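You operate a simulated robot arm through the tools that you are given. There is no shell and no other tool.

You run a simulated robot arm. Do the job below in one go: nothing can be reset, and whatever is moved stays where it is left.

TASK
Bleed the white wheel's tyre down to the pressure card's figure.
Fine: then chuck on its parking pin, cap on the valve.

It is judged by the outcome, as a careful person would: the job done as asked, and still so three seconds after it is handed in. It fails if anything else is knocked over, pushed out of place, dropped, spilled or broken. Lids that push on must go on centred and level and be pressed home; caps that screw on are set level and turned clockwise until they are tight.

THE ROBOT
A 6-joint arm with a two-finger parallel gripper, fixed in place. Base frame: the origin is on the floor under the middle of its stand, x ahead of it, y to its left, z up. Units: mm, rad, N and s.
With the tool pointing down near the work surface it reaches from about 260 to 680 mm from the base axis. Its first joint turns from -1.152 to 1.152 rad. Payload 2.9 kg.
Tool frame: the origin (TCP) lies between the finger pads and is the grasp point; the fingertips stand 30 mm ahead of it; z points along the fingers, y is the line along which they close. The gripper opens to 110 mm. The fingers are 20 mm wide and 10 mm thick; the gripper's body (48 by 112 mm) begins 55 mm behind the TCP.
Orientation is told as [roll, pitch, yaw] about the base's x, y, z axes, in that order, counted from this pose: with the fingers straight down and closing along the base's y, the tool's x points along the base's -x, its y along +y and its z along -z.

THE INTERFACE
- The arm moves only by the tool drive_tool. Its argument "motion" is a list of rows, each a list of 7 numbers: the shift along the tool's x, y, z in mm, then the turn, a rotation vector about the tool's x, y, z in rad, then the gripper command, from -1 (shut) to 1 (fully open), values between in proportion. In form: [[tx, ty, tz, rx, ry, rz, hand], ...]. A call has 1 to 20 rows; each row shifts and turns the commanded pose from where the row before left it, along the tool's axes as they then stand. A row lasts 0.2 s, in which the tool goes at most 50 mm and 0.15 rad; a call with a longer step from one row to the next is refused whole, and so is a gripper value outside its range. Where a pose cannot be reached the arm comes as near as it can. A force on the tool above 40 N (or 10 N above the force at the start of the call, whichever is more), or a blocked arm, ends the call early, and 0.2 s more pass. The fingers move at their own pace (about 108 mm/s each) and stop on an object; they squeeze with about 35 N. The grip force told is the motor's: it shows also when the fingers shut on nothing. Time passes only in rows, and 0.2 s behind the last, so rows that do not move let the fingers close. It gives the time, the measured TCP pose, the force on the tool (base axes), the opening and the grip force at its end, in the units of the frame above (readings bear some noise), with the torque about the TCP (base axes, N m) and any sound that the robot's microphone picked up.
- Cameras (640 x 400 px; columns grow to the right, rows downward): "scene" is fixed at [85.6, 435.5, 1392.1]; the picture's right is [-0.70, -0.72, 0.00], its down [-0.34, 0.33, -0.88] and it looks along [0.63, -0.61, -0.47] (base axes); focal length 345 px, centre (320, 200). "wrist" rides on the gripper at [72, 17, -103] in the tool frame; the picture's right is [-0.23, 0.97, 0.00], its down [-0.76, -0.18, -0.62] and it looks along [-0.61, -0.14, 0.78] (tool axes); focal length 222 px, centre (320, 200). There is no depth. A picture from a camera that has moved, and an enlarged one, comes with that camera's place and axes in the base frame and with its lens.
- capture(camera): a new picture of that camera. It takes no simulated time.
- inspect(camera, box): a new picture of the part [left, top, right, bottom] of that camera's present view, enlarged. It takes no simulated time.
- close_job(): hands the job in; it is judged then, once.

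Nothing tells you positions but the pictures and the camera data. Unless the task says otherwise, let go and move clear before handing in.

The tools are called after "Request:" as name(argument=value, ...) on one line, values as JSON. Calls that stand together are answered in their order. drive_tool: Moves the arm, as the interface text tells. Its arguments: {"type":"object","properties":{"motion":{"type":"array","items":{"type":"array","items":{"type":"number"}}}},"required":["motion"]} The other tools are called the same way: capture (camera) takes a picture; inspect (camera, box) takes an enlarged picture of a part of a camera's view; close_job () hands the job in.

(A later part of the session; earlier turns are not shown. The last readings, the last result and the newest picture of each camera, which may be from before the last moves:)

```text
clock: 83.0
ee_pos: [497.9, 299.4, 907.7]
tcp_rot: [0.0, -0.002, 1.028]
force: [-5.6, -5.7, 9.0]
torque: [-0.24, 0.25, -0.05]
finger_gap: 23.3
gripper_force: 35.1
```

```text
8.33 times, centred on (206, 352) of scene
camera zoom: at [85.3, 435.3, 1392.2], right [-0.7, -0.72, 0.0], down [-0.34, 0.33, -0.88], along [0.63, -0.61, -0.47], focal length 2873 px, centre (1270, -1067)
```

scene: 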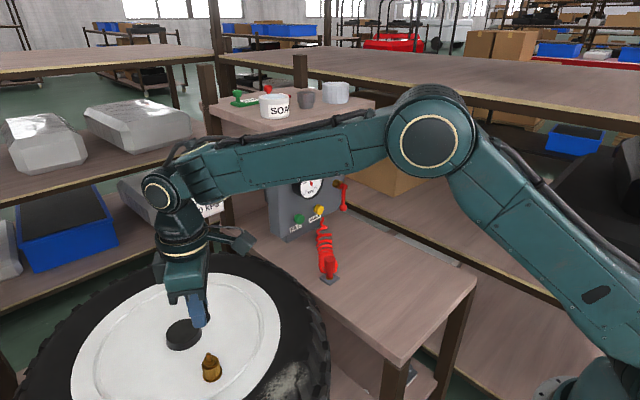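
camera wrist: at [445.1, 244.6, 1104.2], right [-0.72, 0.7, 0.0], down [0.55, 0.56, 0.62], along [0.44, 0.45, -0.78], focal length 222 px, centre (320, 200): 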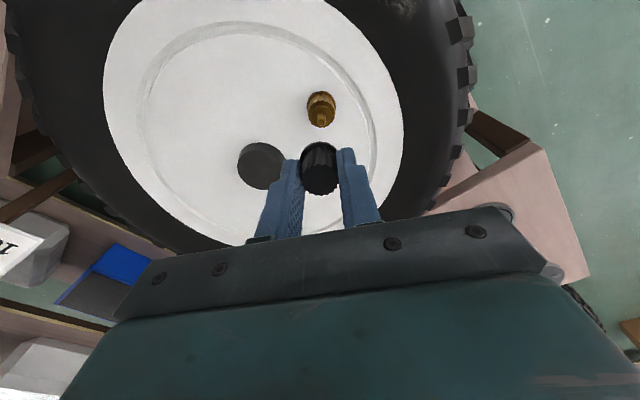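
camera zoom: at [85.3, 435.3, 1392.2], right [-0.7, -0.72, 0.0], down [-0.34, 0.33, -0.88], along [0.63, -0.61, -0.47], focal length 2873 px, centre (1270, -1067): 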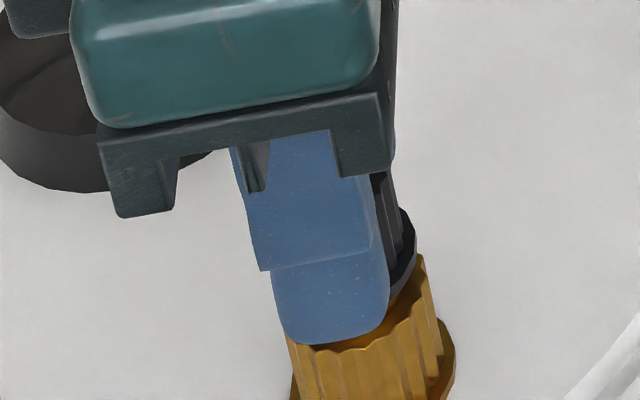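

Request:
drive_tool(motion=[[0, 0, -2, 0, 0, 0, -1], [0.8, 0.1, 0, 0, 0, 0, -1], [0, 0, 0, 0, 0, 0, -1], [0, 0, 0, 0, 0, 0, -1]])

Request:
inspect(camera="wrist", box=[270, 90, 370, 220])

Request:
inspect(camera="scene", box=[188, 328, 224, 376])

```text
clock: 84.0
ee_pos: [497.3, 299.4, 908.9]
tcp_rot: [-0.001, -0.003, 1.031]
force: [6.0, 8.1, -10.2]
torque: [0.25, -0.09, 0.02]
finger_gap: 23.2
gripper_force: 35.1
```

```text
3.08 times, centred on (320, 155) of wrist
camera zoom: at [445.0, 246.5, 1011.5], right [-0.72, 0.7, 0.0], down [0.54, 0.56, 0.63], along [0.44, 0.45, -0.78], focal length 684 px, centre (320, 338)
```

zoom: 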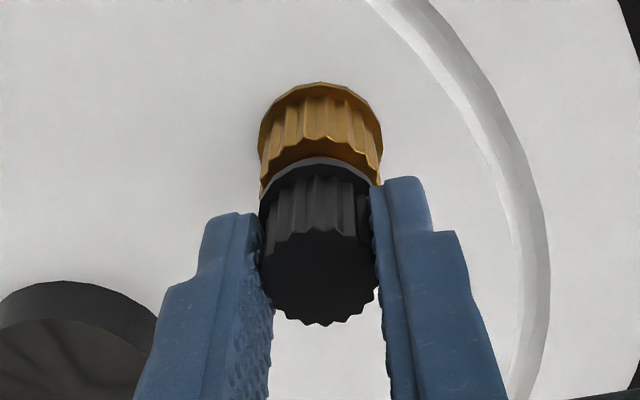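

```text
8.33 times, centred on (206, 352) of scene
camera zoom: at [85.9, 435.8, 1392.0], right [-0.7, -0.72, 0.0], down [-0.34, 0.33, -0.88], along [0.63, -0.61, -0.47], focal length 2873 px, centre (1270, -1067)
```

zoom: 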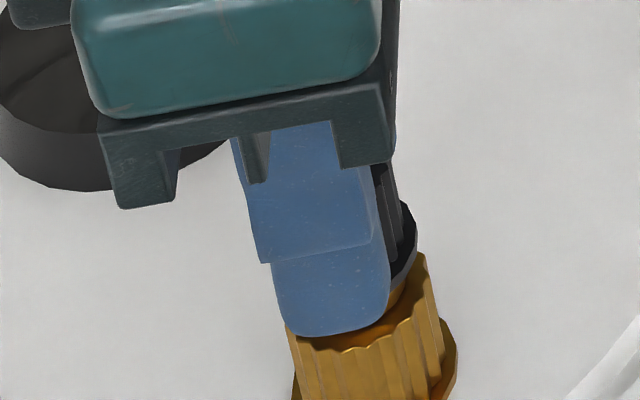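

Pulling up now meets about 10 N resistance, so the cap has caught on the stem. I'll relax the loads and try turning clockwise gently, watching force, torque and height.

Request:
drive_tool(motion=[[-0.5, 0, 1.2, 0, 0, 0, -1], [0, 0, 0, 0, 0, 0, -1]])

```text
clock: 84.6
ee_pos: [498.3, 299.5, 908.4]
tcp_rot: [0.0, 0.001, 1.028]
force: [-4.8, 3.9, -1.6]
torque: [0.28, 0.08, 0.01]
finger_gap: 23.1
gripper_force: 35.3
```

Request:
drive_tool(motion=[[0, 0, 0.2, 0, 0, 0.1, -1], [0, 0, 0.2, 0, 0, 0.1, -1], [0, 0, 0.2, 0, 0, 0.1, -1], [0, 0, 0.2, 0, 0, 0.1, -1], [0, 0, 0, 0, 0, 0, -1]])

Request:
inspect(camera="wrist", box=[270, 90, 370, 220])

Request:
inspect(camera="scene", box=[188, 328, 224, 376])

```text
clock: 85.8
ee_pos: [498.0, 300.6, 907.3]
tcp_rot: [-0.001, 0.0, 0.627]
force: [-7.4, 2.1, 0.9]
torque: [0.15, 0.15, -0.05]
finger_gap: 23.3
gripper_force: 34.9
```

```text
3.08 times, centred on (320, 155) of wrist
camera zoom: at [428.5, 271.4, 1010.1], right [-0.39, 0.92, 0.0], down [0.72, 0.3, 0.62], along [0.57, 0.24, -0.78], focal length 684 px, centre (320, 338)
```

zoom: 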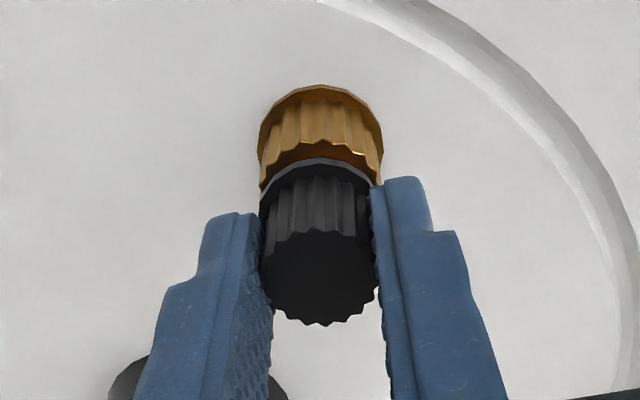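

```text
8.33 times, centred on (206, 352) of scene
camera zoom: at [85.4, 435.5, 1392.1], right [-0.7, -0.72, 0.0], down [-0.34, 0.33, -0.88], along [0.63, -0.61, -0.47], focal length 2873 px, centre (1270, -1067)
```

zoom: 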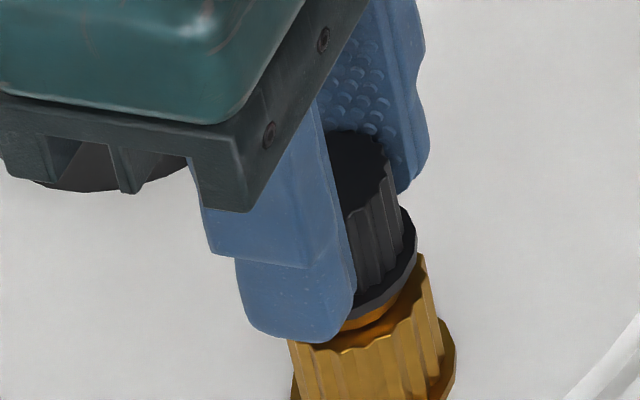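

The cap turns with the gripper and is sitting level. I'll relieve the side load and keep turning clockwise with a light downward bias.

Request:
drive_tool(motion=[[0.4, 0.4, 0, 0, 0, 0, -1], [0, 0, 0.2, 0, 0, 0.12, -1], [0, 0, 0.2, 0, 0, 0.12, -1], [0, 0, 0.2, 0, 0, 0.12, -1], [0, 0, 0.2, 0, 0, 0.12, -1], [0, 0, 0.2, 0, 0, 0.12, -1], [0, 0, 0, 0, 0, 0, -1]])

Request:
inspect(camera="wrist", box=[270, 90, 370, 220])

Request:
inspect(camera="scene", box=[188, 328, 224, 376])

```text
clock: 87.4
ee_pos: [497.6, 299.0, 907.0]
tcp_rot: [0.001, 0.0, 0.026]
force: [-0.2, 8.9, 1.1]
torque: [0.08, 0.03, 0.01]
finger_gap: 23.2
gripper_force: 34.6
```

```text
3.08 times, centred on (320, 155) of wrist
camera zoom: at [423.8, 315.1, 1009.8], right [0.2, 0.98, 0.0], down [0.76, -0.16, 0.62], along [0.61, -0.12, -0.78], focal length 684 px, centre (320, 338)
```

zoom: 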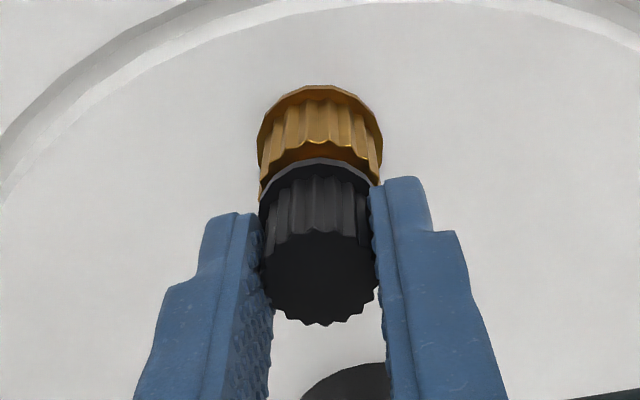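

```text
8.33 times, centred on (206, 352) of scene
camera zoom: at [85.5, 435.7, 1392.0], right [-0.7, -0.72, 0.0], down [-0.34, 0.33, -0.88], along [0.63, -0.61, -0.47], focal length 2873 px, centre (1270, -1067)
```

zoom: 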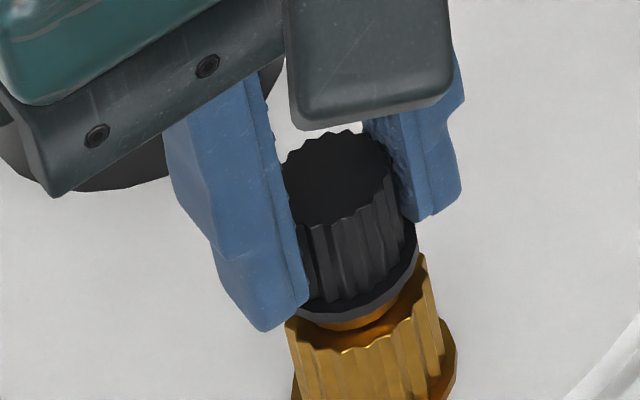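

Turning smoothly and the cap is edging down, level. I'll relieve the +y side force and continue clockwise.

Request:
drive_tool(motion=[[0, 0.7, 0, 0, 0, 0, -1], [0, 0, 0.3, 0, 0, 0.13, -1], [0, 0, 0.3, 0, 0, 0.13, -1], [0, 0, 0.3, 0, 0, 0.13, -1], [0, 0, 0.3, 0, 0, 0.13, -1], [0, 0, 0.3, 0, 0, 0.13, -1], [0, 0, 0, 0, 0, 0, -1]])

Request:
inspect(camera="wrist", box=[270, 90, 370, 220])

Request:
inspect(camera="scene", box=[188, 328, 224, 376])

```text
clock: 89.0
ee_pos: [497.2, 300.3, 905.7]
tcp_rot: [0.006, 0.0, -0.624]
force: [10.4, 10.5, 10.6]
torque: [0.0, -0.15, -0.06]
finger_gap: 23.2
gripper_force: 34.8
```

```text
3.08 times, centred on (320, 155) of wrist
camera zoom: at [447.5, 356.2, 1008.9], right [0.75, 0.66, 0.01], down [0.51, -0.59, 0.62], along [0.41, -0.47, -0.78], focal length 684 px, centre (320, 338)
```

zoom: 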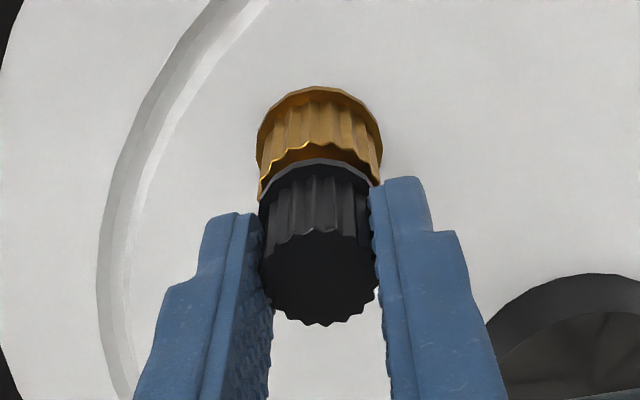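

```text
8.33 times, centred on (206, 352) of scene
camera zoom: at [85.7, 435.7, 1392.0], right [-0.7, -0.72, 0.0], down [-0.34, 0.33, -0.88], along [0.63, -0.61, -0.47], focal length 2873 px, centre (1270, -1067)
```

zoom: 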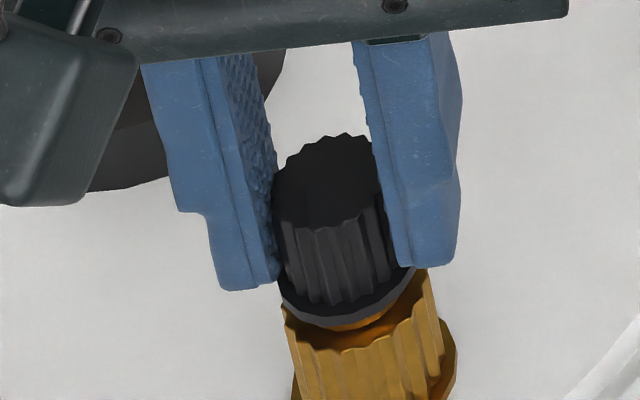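

Still turning freely, now with side force (+10, +10 N) as the cap finds its own axis on the stem. I'll ease towards it and turn on.

Request:
drive_tool(motion=[[-0.2, 1.0, 0, 0, 0, 0, -1], [0, 0, 0, 0, 0, 0, -1]])

Request:
inspect(camera="scene", box=[188, 328, 224, 376])

```text
clock: 89.6
ee_pos: [497.8, 299.9, 905.5]
tcp_rot: [0.001, -0.001, -0.623]
force: [3.9, 4.9, 12.1]
torque: [-0.12, -0.25, 0.0]
finger_gap: 23.2
gripper_force: 34.7
```

```text
8.33 times, centred on (206, 352) of scene
camera zoom: at [85.5, 435.5, 1392.1], right [-0.7, -0.72, 0.0], down [-0.34, 0.33, -0.88], along [0.63, -0.61, -0.47], focal length 2873 px, centre (1270, -1067)
```

zoom: 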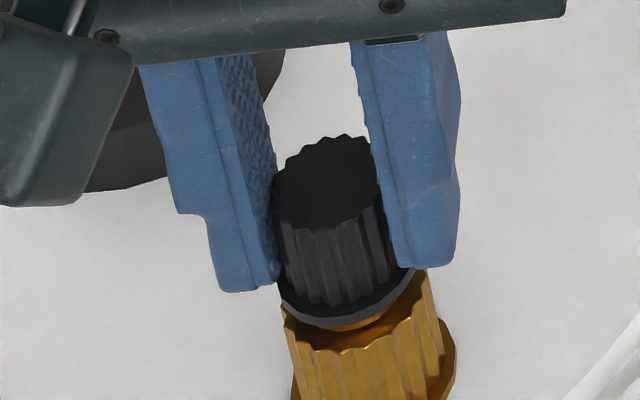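

Request:
drive_tool(motion=[[-0.1, 0.4, 0, 0, 0, 0.13, -1], [0, 0, 0, 0, 0, 0.13, -1], [0, 0, 0, 0, 0, 0.13, -1], [0, 0, 0, 0, 0, 0.13, -1], [0, 0, 0, 0, 0, 0.13, -1], [0, 0, 0, 0, 0, 0, -1]])

Request:
inspect(camera="wrist", box=[270, 90, 370, 220])

Request:
inspect(camera="scene", box=[188, 328, 224, 376])

```text
clock: 91.0
ee_pos: [496.9, 300.0, 904.9]
tcp_rot: [0.003, -0.001, -1.276]
force: [4.7, -8.8, 20.7]
torque: [-0.47, -0.03, -0.09]
finger_gap: 23.2
gripper_force: 34.6
```

```text
3.08 times, centred on (320, 155) of wrist
camera zoom: at [492.1, 374.8, 1008.5], right [1.0, 0.06, 0.0], down [0.05, -0.78, 0.62], along [0.04, -0.62, -0.78], focal length 684 px, centre (320, 338)
```

zoom: 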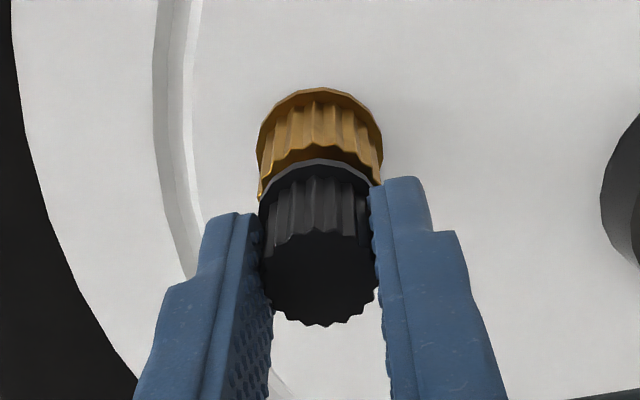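

```text
8.33 times, centred on (206, 352) of scene
camera zoom: at [85.4, 435.1, 1392.3], right [-0.7, -0.72, 0.0], down [-0.34, 0.33, -0.88], along [0.63, -0.61, -0.47], focal length 2873 px, centre (1270, -1067)
```

zoom: 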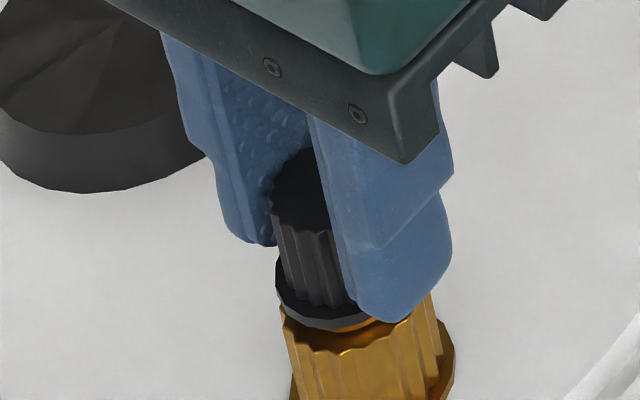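

Still turning with no torque resistance, and the cap has crept down to about 5 mm above its seat. I'll ease the loads and continue to the end of this stroke.

Request:
drive_tool(motion=[[-0.6, 0.1, -1, 0, 0, 0, -1], [0, 0, 0, 0, 0, 0.13, -1], [0, 0, 0, 0, 0, 0.13, -1], [0, 0, 0, 0, 0, 0.13, -1], [0, 0, 0, 0, 0, 0.13, -1], [0, 0, 0, 0, 0, 0.13, -1], [0, 0, 0, 0, 0, 0.13, -1], [0, 0, 0, 0, 0, 0, -1]])

Request:
inspect(camera="wrist", box=[270, 90, 370, 220])

Request:
inspect(camera="scene", box=[188, 328, 224, 376])

```text
clock: 92.8
ee_pos: [497.7, 300.6, 905.5]
tcp_rot: [-0.001, 0.002, -2.054]
force: [10.7, -3.1, 0.5]
torque: [-0.06, -0.36, -0.03]
finger_gap: 23.1
gripper_force: 34.7
```

```text
3.08 times, centred on (320, 155) of wrist
camera zoom: at [545.9, 356.9, 1008.8], right [0.76, -0.65, 0.0], down [-0.51, -0.59, 0.62], along [-0.41, -0.47, -0.78], focal length 684 px, centre (320, 338)
```

zoom: 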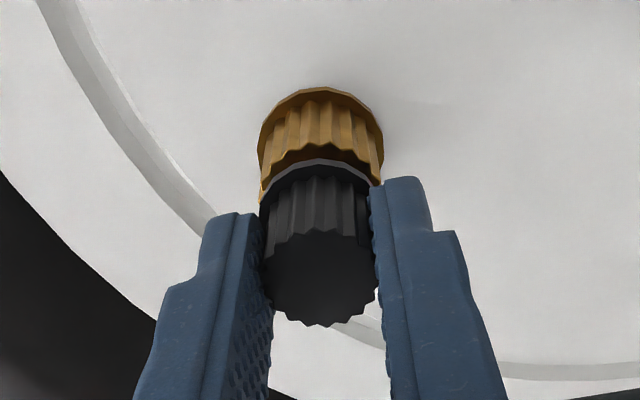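

```text
8.33 times, centred on (206, 352) of scene
camera zoom: at [85.8, 435.4, 1392.1], right [-0.7, -0.72, 0.0], down [-0.34, 0.33, -0.88], along [0.63, -0.61, -0.47], focal length 2873 px, centre (1270, -1067)
```

zoom: 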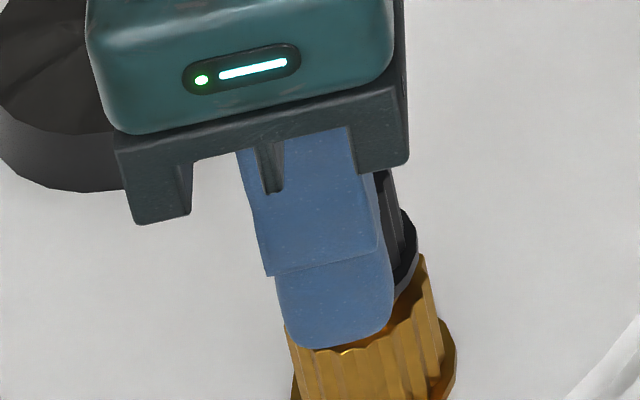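

Height and rotation agree with a real thread (about 3 mm per turn) and the cap is drawing down level. I'll finish this stroke, then regrip.

Request:
drive_tool(motion=[[0.1, 0.7, 0, 0, 0, 0, -1], [0, 0, 0.1, 0, 0, 0.13, -1], [0, 0, 0.1, 0, 0, 0.13, -1], [0, 0, 0.1, 0, 0, 0.13, -1], [0, 0, 0.1, 0, 0, 0.13, -1], [0, 0, 0, 0, 0, 0, -1]])

```text
clock: 94.0
ee_pos: [499.2, 300.4, 906.7]
tcp_rot: [0.002, -0.008, -2.468]
force: [-6.5, 2.2, 2.7]
torque: [0.15, -0.09, 0.0]
finger_gap: 23.1
gripper_force: 35.3
out of reach, approached as far as the arm can: row 5
stopped in row 5: the force on the tool passed its limit at 64 N (the readings are from after the stop); the commanded pose is now the measured one
```

That hit the wrist's turning limit (and a force stop). I'll check the cap and surroundings before regripping.

Request:
inspect(camera="wrist", box=[270, 90, 370, 220])

Request:
inspect(camera="scene", box=[178, 318, 234, 386])

Request:
capture(camera="scene")

```text
3.08 times, centred on (320, 155) of wrist
camera zoom: at [565.4, 333.2, 1007.7], right [0.43, -0.9, 0.0], down [-0.7, -0.33, 0.63], along [-0.57, -0.27, -0.78], focal length 684 px, centre (320, 338)
```

zoom: 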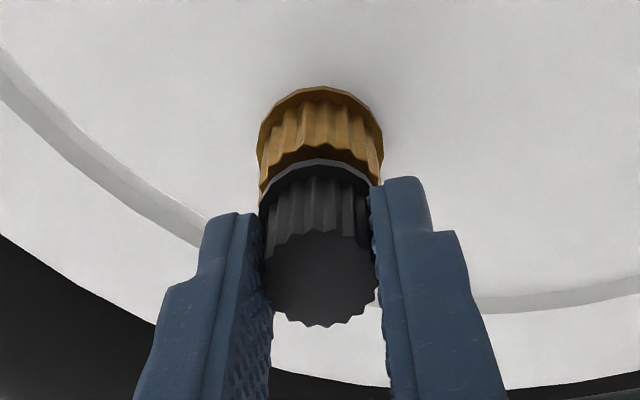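

```text
5.88 times, centred on (206, 352) of scene
camera zoom: at [85.3, 435.5, 1392.1], right [-0.7, -0.72, 0.0], down [-0.34, 0.33, -0.88], along [0.63, -0.61, -0.47], focal length 2028 px, centre (991, -694)
```

zoom: 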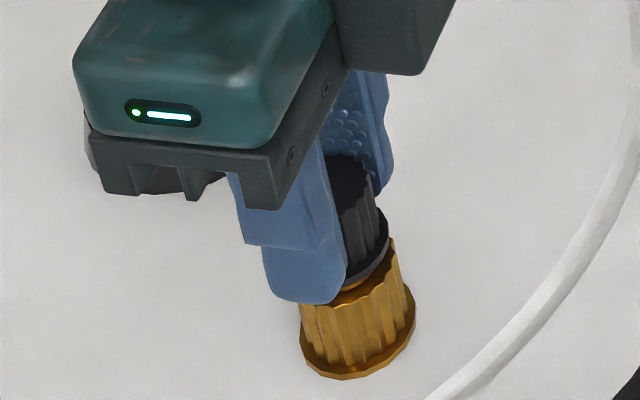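

```text
taken
```

scene: 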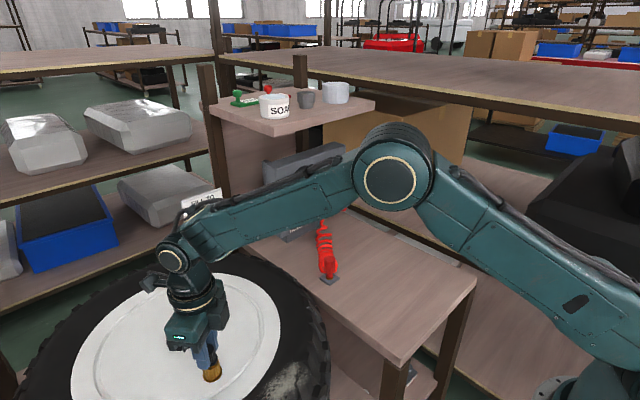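

Cap and valve look fine and level. The wrist limit is near yaw −2.47, so I'll open slightly, leave the cap on its thread, and unwind for a new stroke.

Request:
drive_tool(motion=[[0, 0, 0, 0, 0, 0, -0.7], [0, 0, 0, 0, 0, 0, -0.2], [0, 0, 0, 0, 0, 0, -0.2]])

Request:
inspect(camera="wrist", box=[270, 90, 370, 220])

Request:
inspect(camera="scene", box=[188, 328, 224, 376])

```text
clock: 94.8
ee_pos: [499.6, 299.0, 904.9]
tcp_rot: [0.001, -0.008, -2.473]
force: [-0.6, 0.0, -0.6]
torque: [0.01, 0.01, -0.01]
finger_gap: 43.8
gripper_force: 0.0
```

```text
3.08 times, centred on (320, 155) of wrist
camera zoom: at [566.4, 332.0, 1007.5], right [0.43, -0.9, 0.0], down [-0.7, -0.33, 0.63], along [-0.57, -0.27, -0.78], focal length 684 px, centre (320, 338)
```

zoom: 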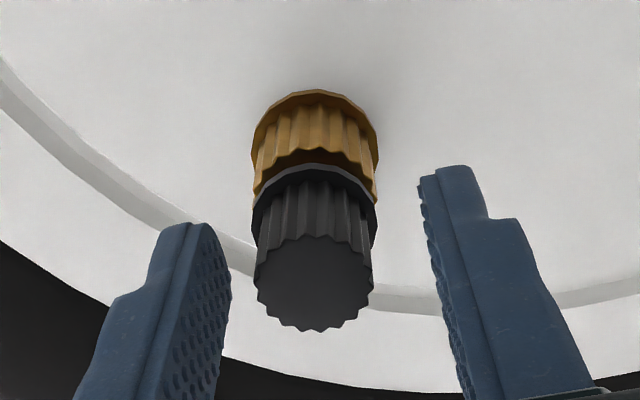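

```text
8.33 times, centred on (206, 352) of scene
camera zoom: at [85.6, 435.5, 1392.1], right [-0.7, -0.72, 0.0], down [-0.34, 0.33, -0.88], along [0.63, -0.61, -0.47], focal length 2873 px, centre (1270, -1067)
```

zoom: 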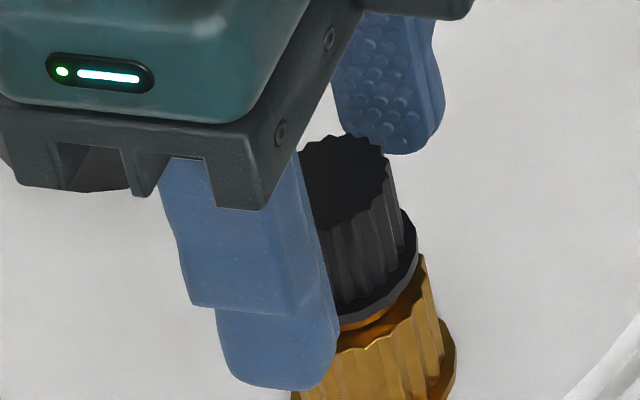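

The cap stays put on its thread, level and coaxial with the valve. Unwinding the wrist with the fingers open.

Request:
drive_tool(motion=[[0, -1, 0, 0, 0, -0.15, -0.2], [0, 0, 0, 0, 0, -0.15, -0.2], [0, 0, 0, 0, 0, -0.15, -0.2], [0, 0, 0, 0, 0, -0.15, -0.2], [0, 0, 0, 0, 0, -0.15, -0.2], [0, 0, 0, 0, 0, -0.15, -0.2], [0, 0, 0, 0, 0, -0.15, -0.2], [0, 0, 0, 0, 0, -0.15, -0.2], [0, 0, 0, 0, 0, -0.15, -0.2], [0, 0, 0, 0, 0, -0.15, -0.2], [0, 0, 0, 0, 0, -0.15, -0.2], [0, 0, 0, 0, 0, -0.15, -0.2], [0, 0, 0, 0, 0, -0.15, -0.2], [0, 0, 0, 0, 0, -0.15, -0.2], [0, 0, 0, 0, 0, -0.15, -0.2], [0, 0, 0, 0, 0, -0.15, -0.2], [0, 0, 0, 0, 0, -0.15, -0.2], [0, 0, 0, 0, 0, -0.15, -0.2], [0, 0, 0, 0, 0, -0.15, -0.2], [0, 0, 0, 0, 0, 0, -0.2]])

Request:
inspect(camera="wrist", box=[270, 90, 370, 220])

```text
clock: 99.0
ee_pos: [500.3, 297.9, 904.6]
tcp_rot: [-0.002, 0.007, 0.381]
force: [-0.4, -0.5, 1.2]
torque: [-0.01, -0.03, -0.02]
finger_gap: 43.9
gripper_force: 0.0
```

```text
3.08 times, centred on (320, 155) of wrist
camera zoom: at [425.6, 288.8, 1008.1], right [-0.15, 0.99, 0.0], down [0.78, 0.12, 0.62], along [0.61, 0.09, -0.79], focal length 684 px, centre (320, 338)
```

zoom: 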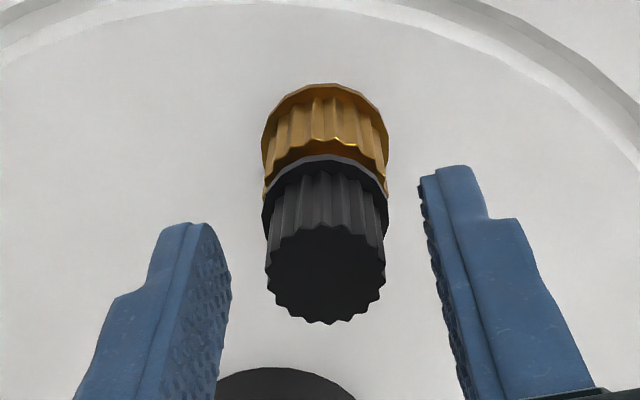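

Request:
drive_tool(motion=[[0, 0, 0, 0, -0.007, 0, -0.2], [0, 0, 0, 0, 0, -0.15, -0.2], [0, 0, 0, 0, 0, -0.15, -0.2], [0, 0, 0, 0, 0, -0.15, -0.2], [0, 0, 0, 0, 0, -0.15, -0.2], [0, 0, 0, 0, 0, -0.15, -0.2], [0, 0, 0, 0, 0, -0.15, -0.2], [0, 0, 0, 0, 0, -0.15, -0.2], [0, 0, 0, 0, 0, -0.15, -0.2], [0, 0, 0, 0, 0, -0.15, -0.2], [0, 0, 0, 0, 0, -0.15, -0.2], [0, 0, 0, 0, 0, -0.15, -0.2], [0, 0, 0, 0, 0, -0.15, -0.2], [0, 0, 0, 0, 0, -0.15, -0.2], [0, 0, 0, 0, 0, -0.15, -0.2], [0, 0, 0, 0, 0, -0.15, -0.2], [0, 0, 0, 0, 0, -0.15, -0.2], [0, 0, 0, 0, 0, -0.15, -0.2], [0, 0, 0, 0, 0, -0.15, -0.2], [0, 0, 0, 0, 0, 0, -0.2]])

Request:
inspect(camera="wrist", box=[270, 90, 370, 220])

Request:
inspect(camera="scene", box=[178, 318, 234, 386])

```text
clock: 103.2
ee_pos: [497.4, 300.6, 905.6]
tcp_rot: [0.002, 0.001, 3.079]
force: [0.7, 0.3, 0.0]
torque: [-0.01, 0.02, -0.02]
finger_gap: 43.9
gripper_force: 0.0
```

```text
3.08 times, centred on (320, 155) of wrist
camera zoom: at [568.6, 279.6, 1008.8], right [-0.29, -0.96, 0.0], down [-0.75, 0.23, 0.62], along [-0.6, 0.18, -0.78], focal length 684 px, centre (320, 338)
```

zoom: 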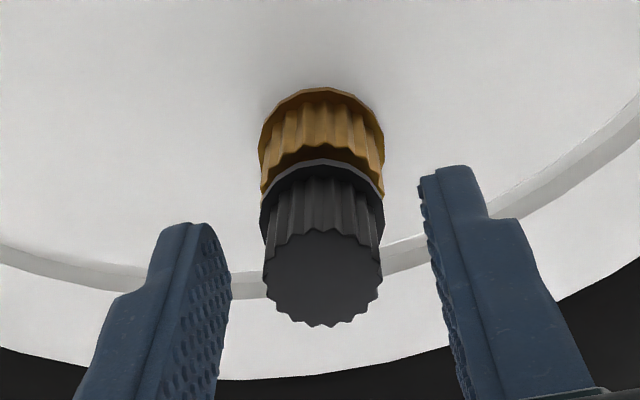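

```text
5.88 times, centred on (206, 352) of scene
camera zoom: at [85.6, 435.5, 1392.1], right [-0.7, -0.72, 0.0], down [-0.34, 0.33, -0.88], along [0.63, -0.61, -0.47], focal length 2028 px, centre (991, -694)
```

zoom: 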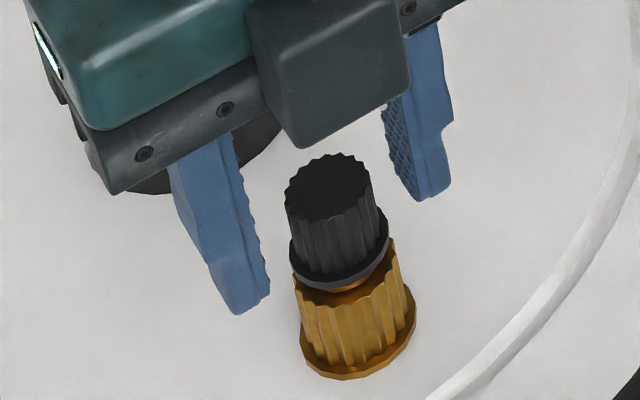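

Well lined up for a new stroke (yaw 3.08). Grip again and keep turning clockwise.

Request:
drive_tool(motion=[[0, 0.3, 1, 0, 0, 0, -0.2], [0, 0, 0, 0, 0, 0, -0.6], [0, 0, 0, 0, 0, 0, -1], [0, 0, 0, 0, 0, 0, -1], [0, 0, 0, 0, 0, 0, -1]])

Request:
inspect(camera="wrist", box=[270, 90, 370, 220])

```text
clock: 104.4
ee_pos: [498.5, 299.3, 904.2]
tcp_rot: [0.002, 0.002, 3.077]
force: [-1.7, -8.0, 1.0]
torque: [-0.04, -0.03, 0.05]
finger_gap: 22.5
gripper_force: 34.6
```

```text
3.08 times, centred on (320, 155) of wrist
camera zoom: at [569.1, 279.0, 1007.4], right [-0.29, -0.96, 0.0], down [-0.75, 0.23, 0.62], along [-0.6, 0.18, -0.78], focal length 684 px, centre (320, 338)
```

zoom: 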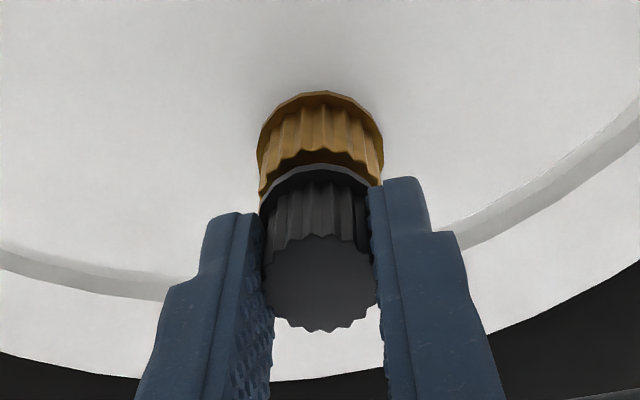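

Request:
drive_tool(motion=[[0, 0.6, 0, 0, 0, 0.1, -1], [0, 0, 0.08, 0, 0, 0.15, -1], [0, 0, 0.08, 0, 0, 0.15, -1], [0, 0, 0.08, 0, 0, 0.15, -1], [0, 0, 0.08, 0, 0, 0.15, -1], [0, 0, 0.08, 0, 0, 0.15, -1], [0, 0, 0, 0, 0, 0, -1]])

Request:
inspect(camera="wrist", box=[270, 90, 370, 220])

```text
clock: 106.0
ee_pos: [498.8, 300.3, 903.9]
tcp_rot: [-0.002, 0.002, 2.225]
force: [-12.5, -7.1, 15.3]
torque: [-0.14, 0.36, -0.05]
finger_gap: 22.5
gripper_force: 35.1
```

```text
3.08 times, centred on (320, 155) of wrist
camera zoom: at [528.4, 232.3, 1007.2], right [-0.91, -0.41, 0.0], down [-0.32, 0.71, 0.62], along [-0.26, 0.57, -0.78], focal length 684 px, centre (320, 338)
```

zoom: 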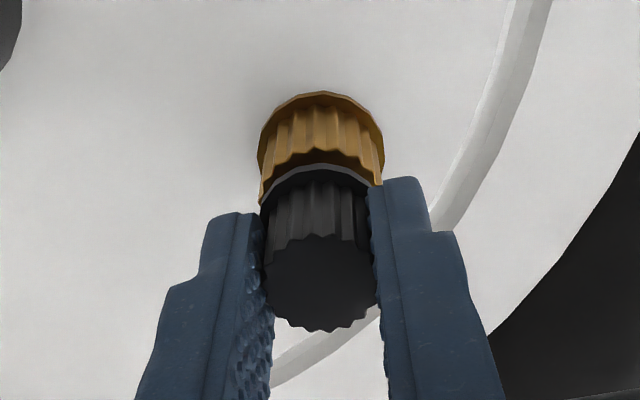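

Request:
drive_tool(motion=[[-0.15, 0.9, -0.6, 0, 0, 0, -1], [0, 0, 0.07, 0, 0, 0.15, -1], [0, 0, 0.07, 0, 0, 0.15, -1], [0, 0, 0.07, 0, 0, 0.15, -1], [0, 0, 0.07, 0, 0, 0.15, -1], [0, 0, 0.07, 0, 0, 0.15, -1], [0, 0, 0, 0, 0, 0, -1]])

Request:
inspect(camera="wrist", box=[270, 90, 370, 220])

```text
clock: 107.6
ee_pos: [496.8, 298.3, 903.9]
tcp_rot: [-0.002, 0.002, 1.476]
force: [-3.7, -1.9, 4.6]
torque: [-0.13, 0.16, 0.24]
finger_gap: 23.0
gripper_force: 34.7
```

```text
3.08 times, centred on (320, 155) of wrist
camera zoom: at [473.2, 228.7, 1006.7], right [-0.95, 0.32, 0.0], down [0.25, 0.74, 0.62], along [0.2, 0.59, -0.78], focal length 684 px, centre (320, 338)
```

zoom: 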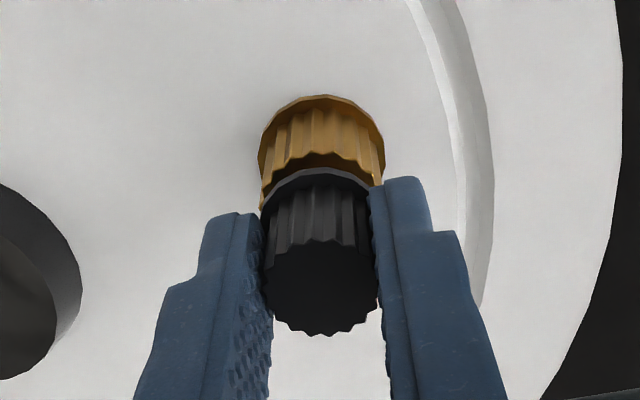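

Torque about the axis has now risen to 0.24 N·m against the turn, so the cap is starting to tighten. I'll check how it sits.

Request:
inspect(camera="scene", box=[188, 328, 224, 376])

Request:
drive_tool(motion=[[-0.2, 0.3, -0.3, 0, 0, 0.12, -1], [0, 0, 0, 0, 0, 0.12, -1], [0, 0, 0, 0, 0, 0.12, -1]])

Request:
inspect(camera="wrist", box=[270, 90, 370, 220])

Request:
inspect(camera="scene", box=[188, 328, 224, 376])

```text
8.33 times, centred on (206, 352) of scene
camera zoom: at [85.4, 435.4, 1392.1], right [-0.7, -0.72, 0.0], down [-0.34, 0.33, -0.88], along [0.63, -0.61, -0.47], focal length 2873 px, centre (1270, -1067)
```

zoom: 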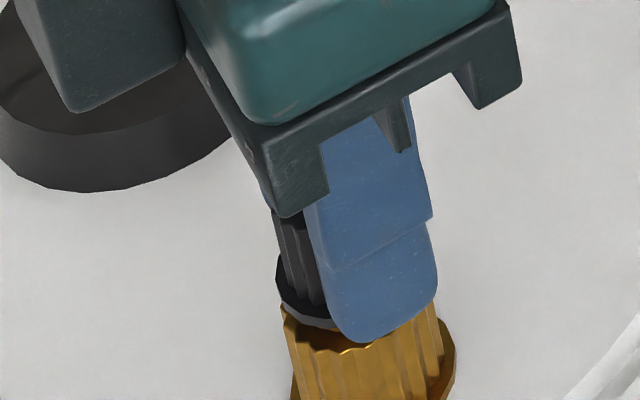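

```text
clock: 108.4
ee_pos: [498.0, 298.1, 902.9]
tcp_rot: [-0.002, 0.002, 1.116]
force: [1.8, 1.0, 0.2]
torque: [0.05, -0.06, 0.43]
finger_gap: 22.4
gripper_force: 35.3
```

```text
3.08 times, centred on (320, 155) of wrist
camera zoom: at [449.4, 241.6, 1006.7], right [-0.78, 0.63, 0.0], down [0.49, 0.61, 0.62], along [0.4, 0.48, -0.78], focal length 684 px, centre (320, 338)
```

zoom: 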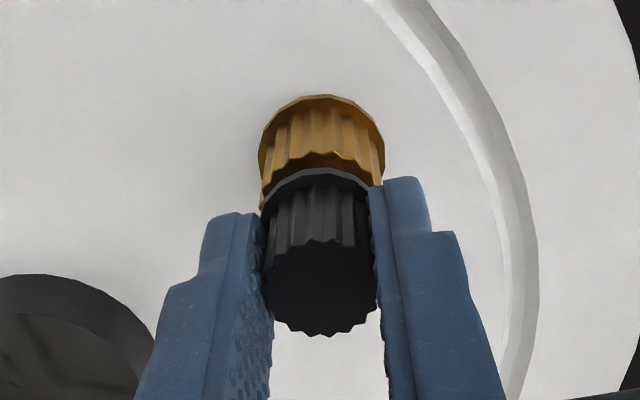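

```text
8.33 times, centred on (206, 352) of scene
camera zoom: at [85.6, 435.5, 1392.1], right [-0.7, -0.72, 0.0], down [-0.34, 0.33, -0.88], along [0.63, -0.61, -0.47], focal length 2873 px, centre (1270, -1067)
```

zoom: 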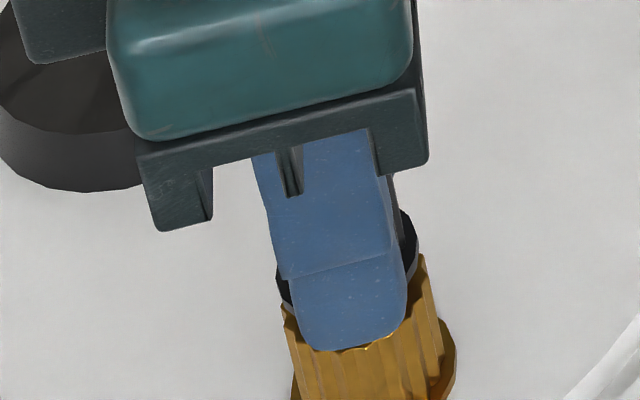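

Torque is now 0.43 N·m with hardly any side force: it's nipping up. A little more to confirm it's fully tight.

Request:
drive_tool(motion=[[0, 0, 0, 0, 0, 0.1, -1], [0, 0, 0, 0, 0, 0.1, -1], [0, 0, 0, 0, 0, 0.1, -1]])

Request:
inspect(camera="wrist", box=[270, 90, 370, 220])

```text
clock: 109.2
ee_pos: [498.0, 297.4, 905.7]
tcp_rot: [-0.002, 0.001, 0.817]
force: [-7.3, 2.5, -1.0]
torque: [0.03, 0.2, 0.34]
finger_gap: 22.8
gripper_force: 35.0
```

```text
3.08 times, centred on (320, 155) of wrist
camera zoom: at [434.6, 258.6, 1007.1], right [-0.55, 0.83, 0.0], down [0.65, 0.44, 0.62], along [0.52, 0.34, -0.78], focal length 684 px, centre (320, 338)
```

zoom: 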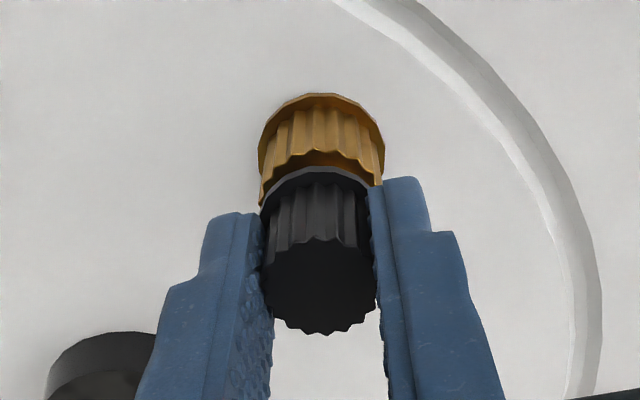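

The torque peaked and the fingers are now slipping over the flutes, which means the cap is tight. I'll let go carefully and inspect how it sits.

Request:
drive_tool(motion=[[0, 0, 0, 0, 0, 0, -1], [0, 0, 0, 0, 0, 0, -0.6], [0, 0, 0, 0, 0, 0, -0.2], [0, 0, 0, 0, 0, 0, -0.2]])

Request:
inspect(camera="wrist", box=[270, 90, 370, 220])

Request:
inspect(camera="scene", box=[188, 328, 224, 376])

```text
clock: 110.2
ee_pos: [498.2, 299.2, 904.8]
tcp_rot: [-0.002, 0.001, 0.817]
force: [0.3, -0.5, 0.4]
torque: [0.02, 0.04, 0.02]
finger_gap: 44.1
gripper_force: 0.1
```

```text
3.08 times, centred on (320, 155) of wrist
camera zoom: at [435.4, 258.1, 1007.3], right [-0.55, 0.83, 0.0], down [0.65, 0.43, 0.62], along [0.52, 0.34, -0.78], focal length 684 px, centre (320, 338)
```

zoom: 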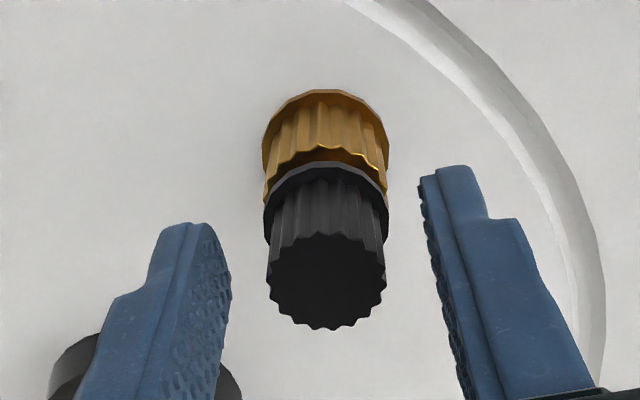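

```text
8.33 times, centred on (206, 352) of scene
camera zoom: at [85.6, 435.5, 1392.1], right [-0.7, -0.72, 0.0], down [-0.34, 0.33, -0.88], along [0.63, -0.61, -0.47], focal length 2873 px, centre (1270, -1067)
```

zoom: 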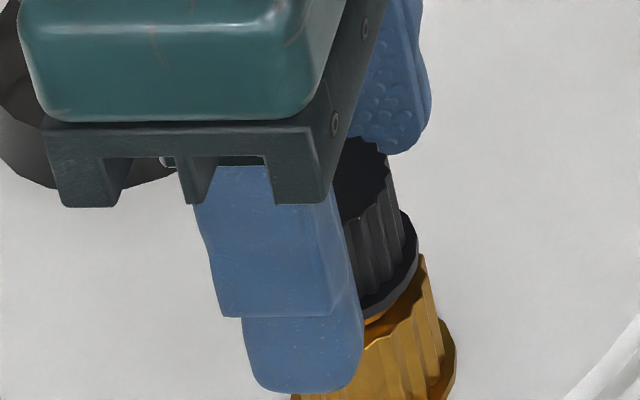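

Request:
drive_tool(motion=[[0, 0, -10, 0, 0, 0, 0], [0, 0, -20, 0, 0, 0, 0], [0, 0, -30, 0, 0, 0, 0], [0, 0, -30, 0, 0, 0, 0], [0, 0, -10, 0, 0, 0, 0], [0, 0, 0, 0, 0, 0, 0]])

Request:
inspect(camera="scene", box=[188, 328, 224, 384])

Request:
inspect(camera="wrist", box=[290, 80, 350, 150])

```text
clock: 111.6
ee_pos: [499.6, 300.3, 1005.8]
tcp_rot: [-0.001, 0.001, 0.816]
force: [0.5, -0.1, -0.5]
torque: [-0.02, 0.0, -0.03]
finger_gap: 55.1
gripper_force: 0.0
```

```text
7.14 times, centred on (206, 356) of scene
camera zoom: at [85.6, 435.5, 1392.1], right [-0.7, -0.72, 0.0], down [-0.34, 0.33, -0.88], along [0.63, -0.61, -0.47], focal length 2462 px, centre (1134, -914)
```

zoom: 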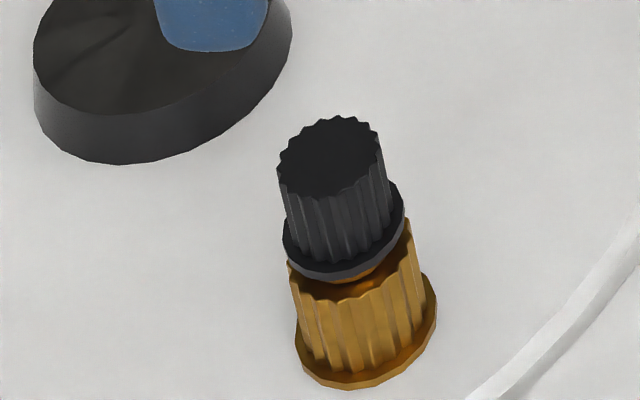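

```text
5.71 times, centred on (320, 115) of wrist
camera zoom: at [436.4, 259.8, 1108.8], right [-0.55, 0.83, 0.0], down [0.65, 0.43, 0.62], along [0.52, 0.34, -0.78], focal length 1269 px, centre (320, 686)
```

zoom: 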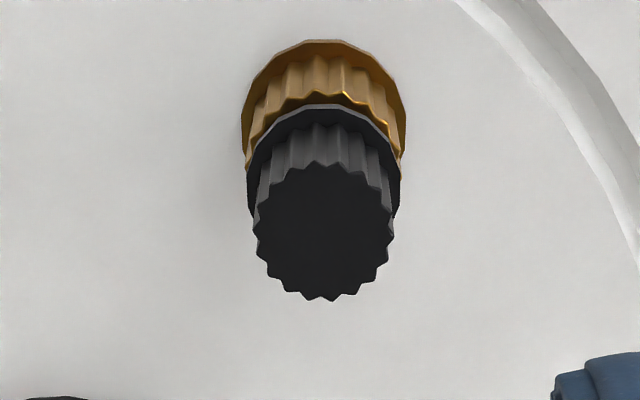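

The cap sits level and coaxial on the valve. To be sure it's tight, I'll regrip and give it one more clockwise turn, watching whether the torque comes up at once.

Request:
drive_tool(motion=[[0, 0.7, 10, 0, 0, -0.13, -0.1], [0, 0, 20, 0, 0, -0.13, -0.1], [0, 0, 20, 0, 0, -0.13, -0.1], [0, 0, 20, 0, 0, -0.13, -0.1], [0, 0, 15, 0, 0, -0.13, -0.1], [0, 0, 10, 0, 0, -0.13, -0.1], [0, 0, 4, 0, 0, 0, -0.1], [0, 0, 0, 0, 0, 0, -0.1], [0, 0, 0, 0, 0, 0, -0.1]])

Request:
inspect(camera="wrist", box=[270, 90, 370, 220])

```text
clock: 113.6
ee_pos: [496.5, 299.5, 904.8]
tcp_rot: [-0.001, 0.002, 1.598]
force: [-0.6, -0.9, -0.1]
torque: [-0.05, 0.0, 0.01]
finger_gap: 49.4
gripper_force: 0.0
```

```text
3.08 times, centred on (320, 155) of wrist
camera zoom: at [481.7, 227.6, 1008.0], right [-0.98, 0.2, 0.0], down [0.16, 0.77, 0.62], along [0.13, 0.61, -0.78], focal length 684 px, centre (320, 338)
```

zoom: 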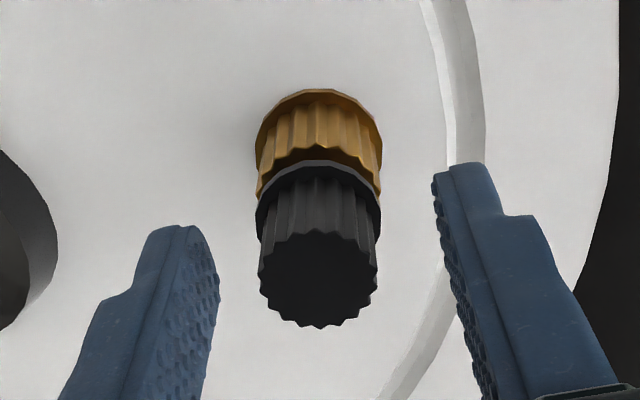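

Centred on the cap. Close and turn clockwise again.

Request:
drive_tool(motion=[[0, 0, 0, 0, 0, 0, -0.6], [0, 0, 0, 0, 0, 0, -1], [0, 0, 0, 0, 0, 0, -1], [0, 0, 0, 0, 0, 0.1, -1], [0, 0, 0, 0, 0, 0.1, -1]])

Request:
inspect(camera="wrist", box=[290, 140, 350, 210])

```text
clock: 114.8
ee_pos: [498.4, 301.4, 905.2]
tcp_rot: [-0.004, 0.0, 1.395]
force: [5.7, 1.3, -0.5]
torque: [0.07, 0.03, 0.17]
finger_gap: 22.5
gripper_force: 35.1
```

```text
5.71 times, centred on (320, 175) of wrist
camera zoom: at [467.6, 232.0, 1008.1], right [-0.92, 0.39, 0.0], down [0.31, 0.72, 0.62], along [0.25, 0.57, -0.78], focal length 1269 px, centre (320, 343)
```

zoom: 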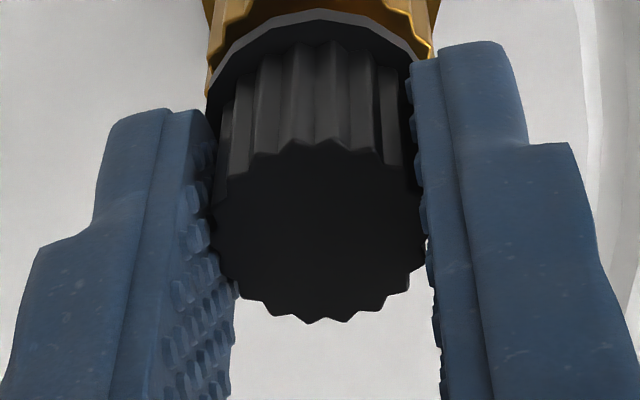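

Request:
drive_tool(motion=[[0, 0, 0, 0, 0, 0.08, -1], [0, 0, 0, 0, 0, 0.08, -1]])

Request:
inspect(camera="wrist", box=[290, 140, 350, 210])

```text
clock: 115.4
ee_pos: [497.7, 300.3, 904.5]
tcp_rot: [-0.003, 0.002, 1.237]
force: [4.3, -0.6, -1.2]
torque: [0.01, 0.0, 0.34]
finger_gap: 22.1
gripper_force: 34.5
```

```text
5.71 times, centred on (320, 175) of wrist
camera zoom: at [457.1, 237.3, 1008.4], right [-0.85, 0.53, 0.0], down [0.42, 0.66, 0.62], along [0.33, 0.53, -0.78], focal length 1269 px, centre (320, 343)
```

zoom: 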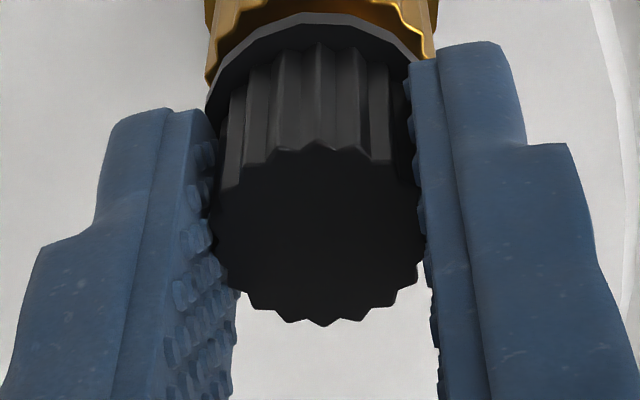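

Request:
drive_tool(motion=[[0, 0, 0, 0, 0, 0.08, -1], [0, 0, 0, 0, 0, 0.08, -1]])

Request:
inspect(camera="wrist", box=[290, 140, 350, 210])

```text
clock: 116.0
ee_pos: [498.1, 300.1, 904.7]
tcp_rot: [-0.003, 0.001, 1.075]
force: [8.5, -1.4, 0.1]
torque: [0.02, -0.08, 0.37]
finger_gap: 22.9
gripper_force: 34.6
```

```text
5.71 times, centred on (320, 175) of wrist
camera zoom: at [447.3, 244.4, 1008.0], right [-0.75, 0.66, 0.0], down [0.52, 0.59, 0.62], along [0.41, 0.47, -0.78], focal length 1269 px, centre (320, 343)
```

zoom: 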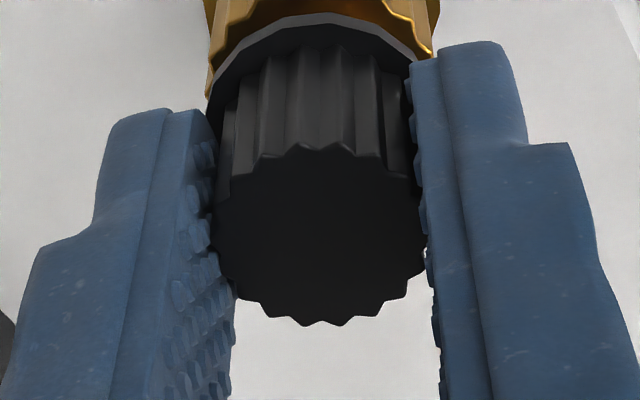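

The cap no longer turns; the fingers slip over the flutes at about 0.4 N·m, so it's tight. I'll release, retreat upwards and do a final check of everything.

Request:
drive_tool(motion=[[0, 0, 0, 0, 0, 0, -0.7], [0, 0, 0, 0, 0, 0, 0], [0, 0, 0, 0, 0, 0, 0], [0, 0, -10, 0, 0, 0, 0], [0, 0, -30, 0, 0, 0, 0], [0, 0, -40, 0, 0, 0, 0], [0, 0, -40, 0, 0, 0, 0], [0, 0, -40, 0, 0, 0, 0], [0, 0, 0, 0, 0, 0, 0]])

Request:
inspect(camera="wrist", box=[280, 60, 360, 160])

Request:
capture(camera="scene")

Request:
inspect(camera="scene", box=[188, 328, 224, 384])

Request:
inspect(camera="scene", box=[300, 210, 360, 290])

```text
clock: 118.0
ee_pos: [497.1, 299.3, 1065.3]
tcp_rot: [-0.002, 0.002, 1.079]
force: [0.2, -0.2, 0.3]
torque: [0.02, 0.02, 0.01]
finger_gap: 55.0
gripper_force: 0.0
```

```text
4.00 times, centred on (320, 110) of wrist
camera zoom: at [447.2, 244.4, 1168.7], right [-0.75, 0.66, 0.0], down [0.52, 0.59, 0.62], along [0.41, 0.47, -0.78], focal length 888 px, centre (320, 560)
```

zoom: 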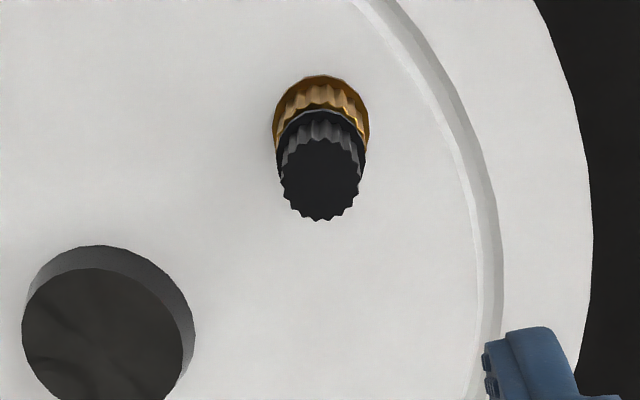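

```text
taken
```

scene: 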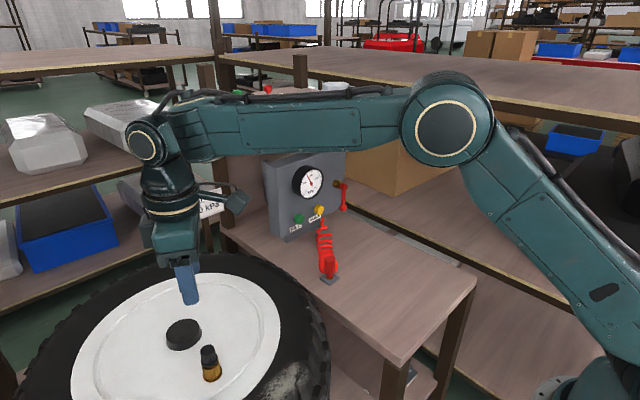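

```text
7.14 times, centred on (206, 356) of scene
camera zoom: at [85.6, 435.5, 1392.1], right [-0.7, -0.72, 0.0], down [-0.34, 0.33, -0.88], along [0.63, -0.61, -0.47], focal length 2462 px, centre (1134, -914)
```

zoom: 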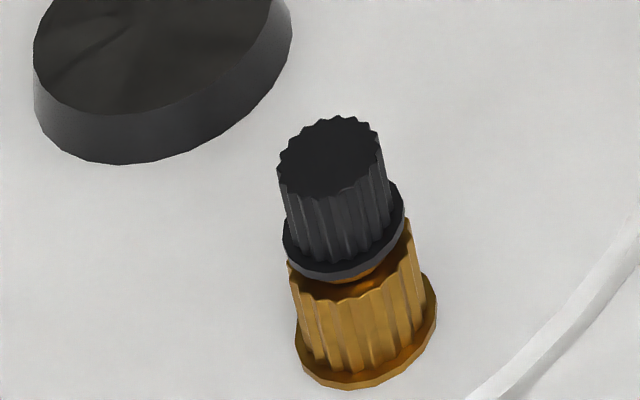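

```text
5.00 times, centred on (330, 250) of scene
camera zoom: at [85.6, 435.5, 1392.1], right [-0.7, -0.72, 0.0], down [-0.34, 0.33, -0.88], along [0.63, -0.61, -0.47], focal length 1724 px, centre (270, -50)
```

zoom: 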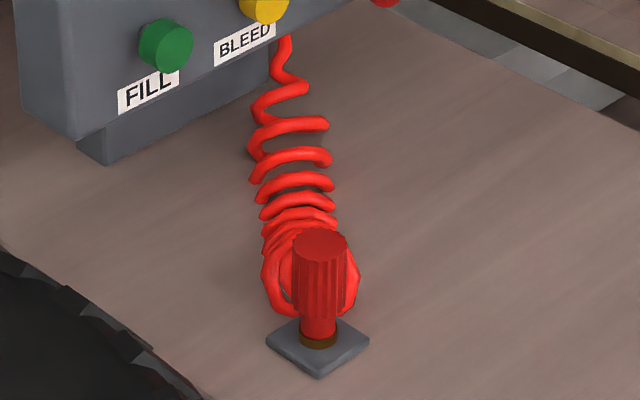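

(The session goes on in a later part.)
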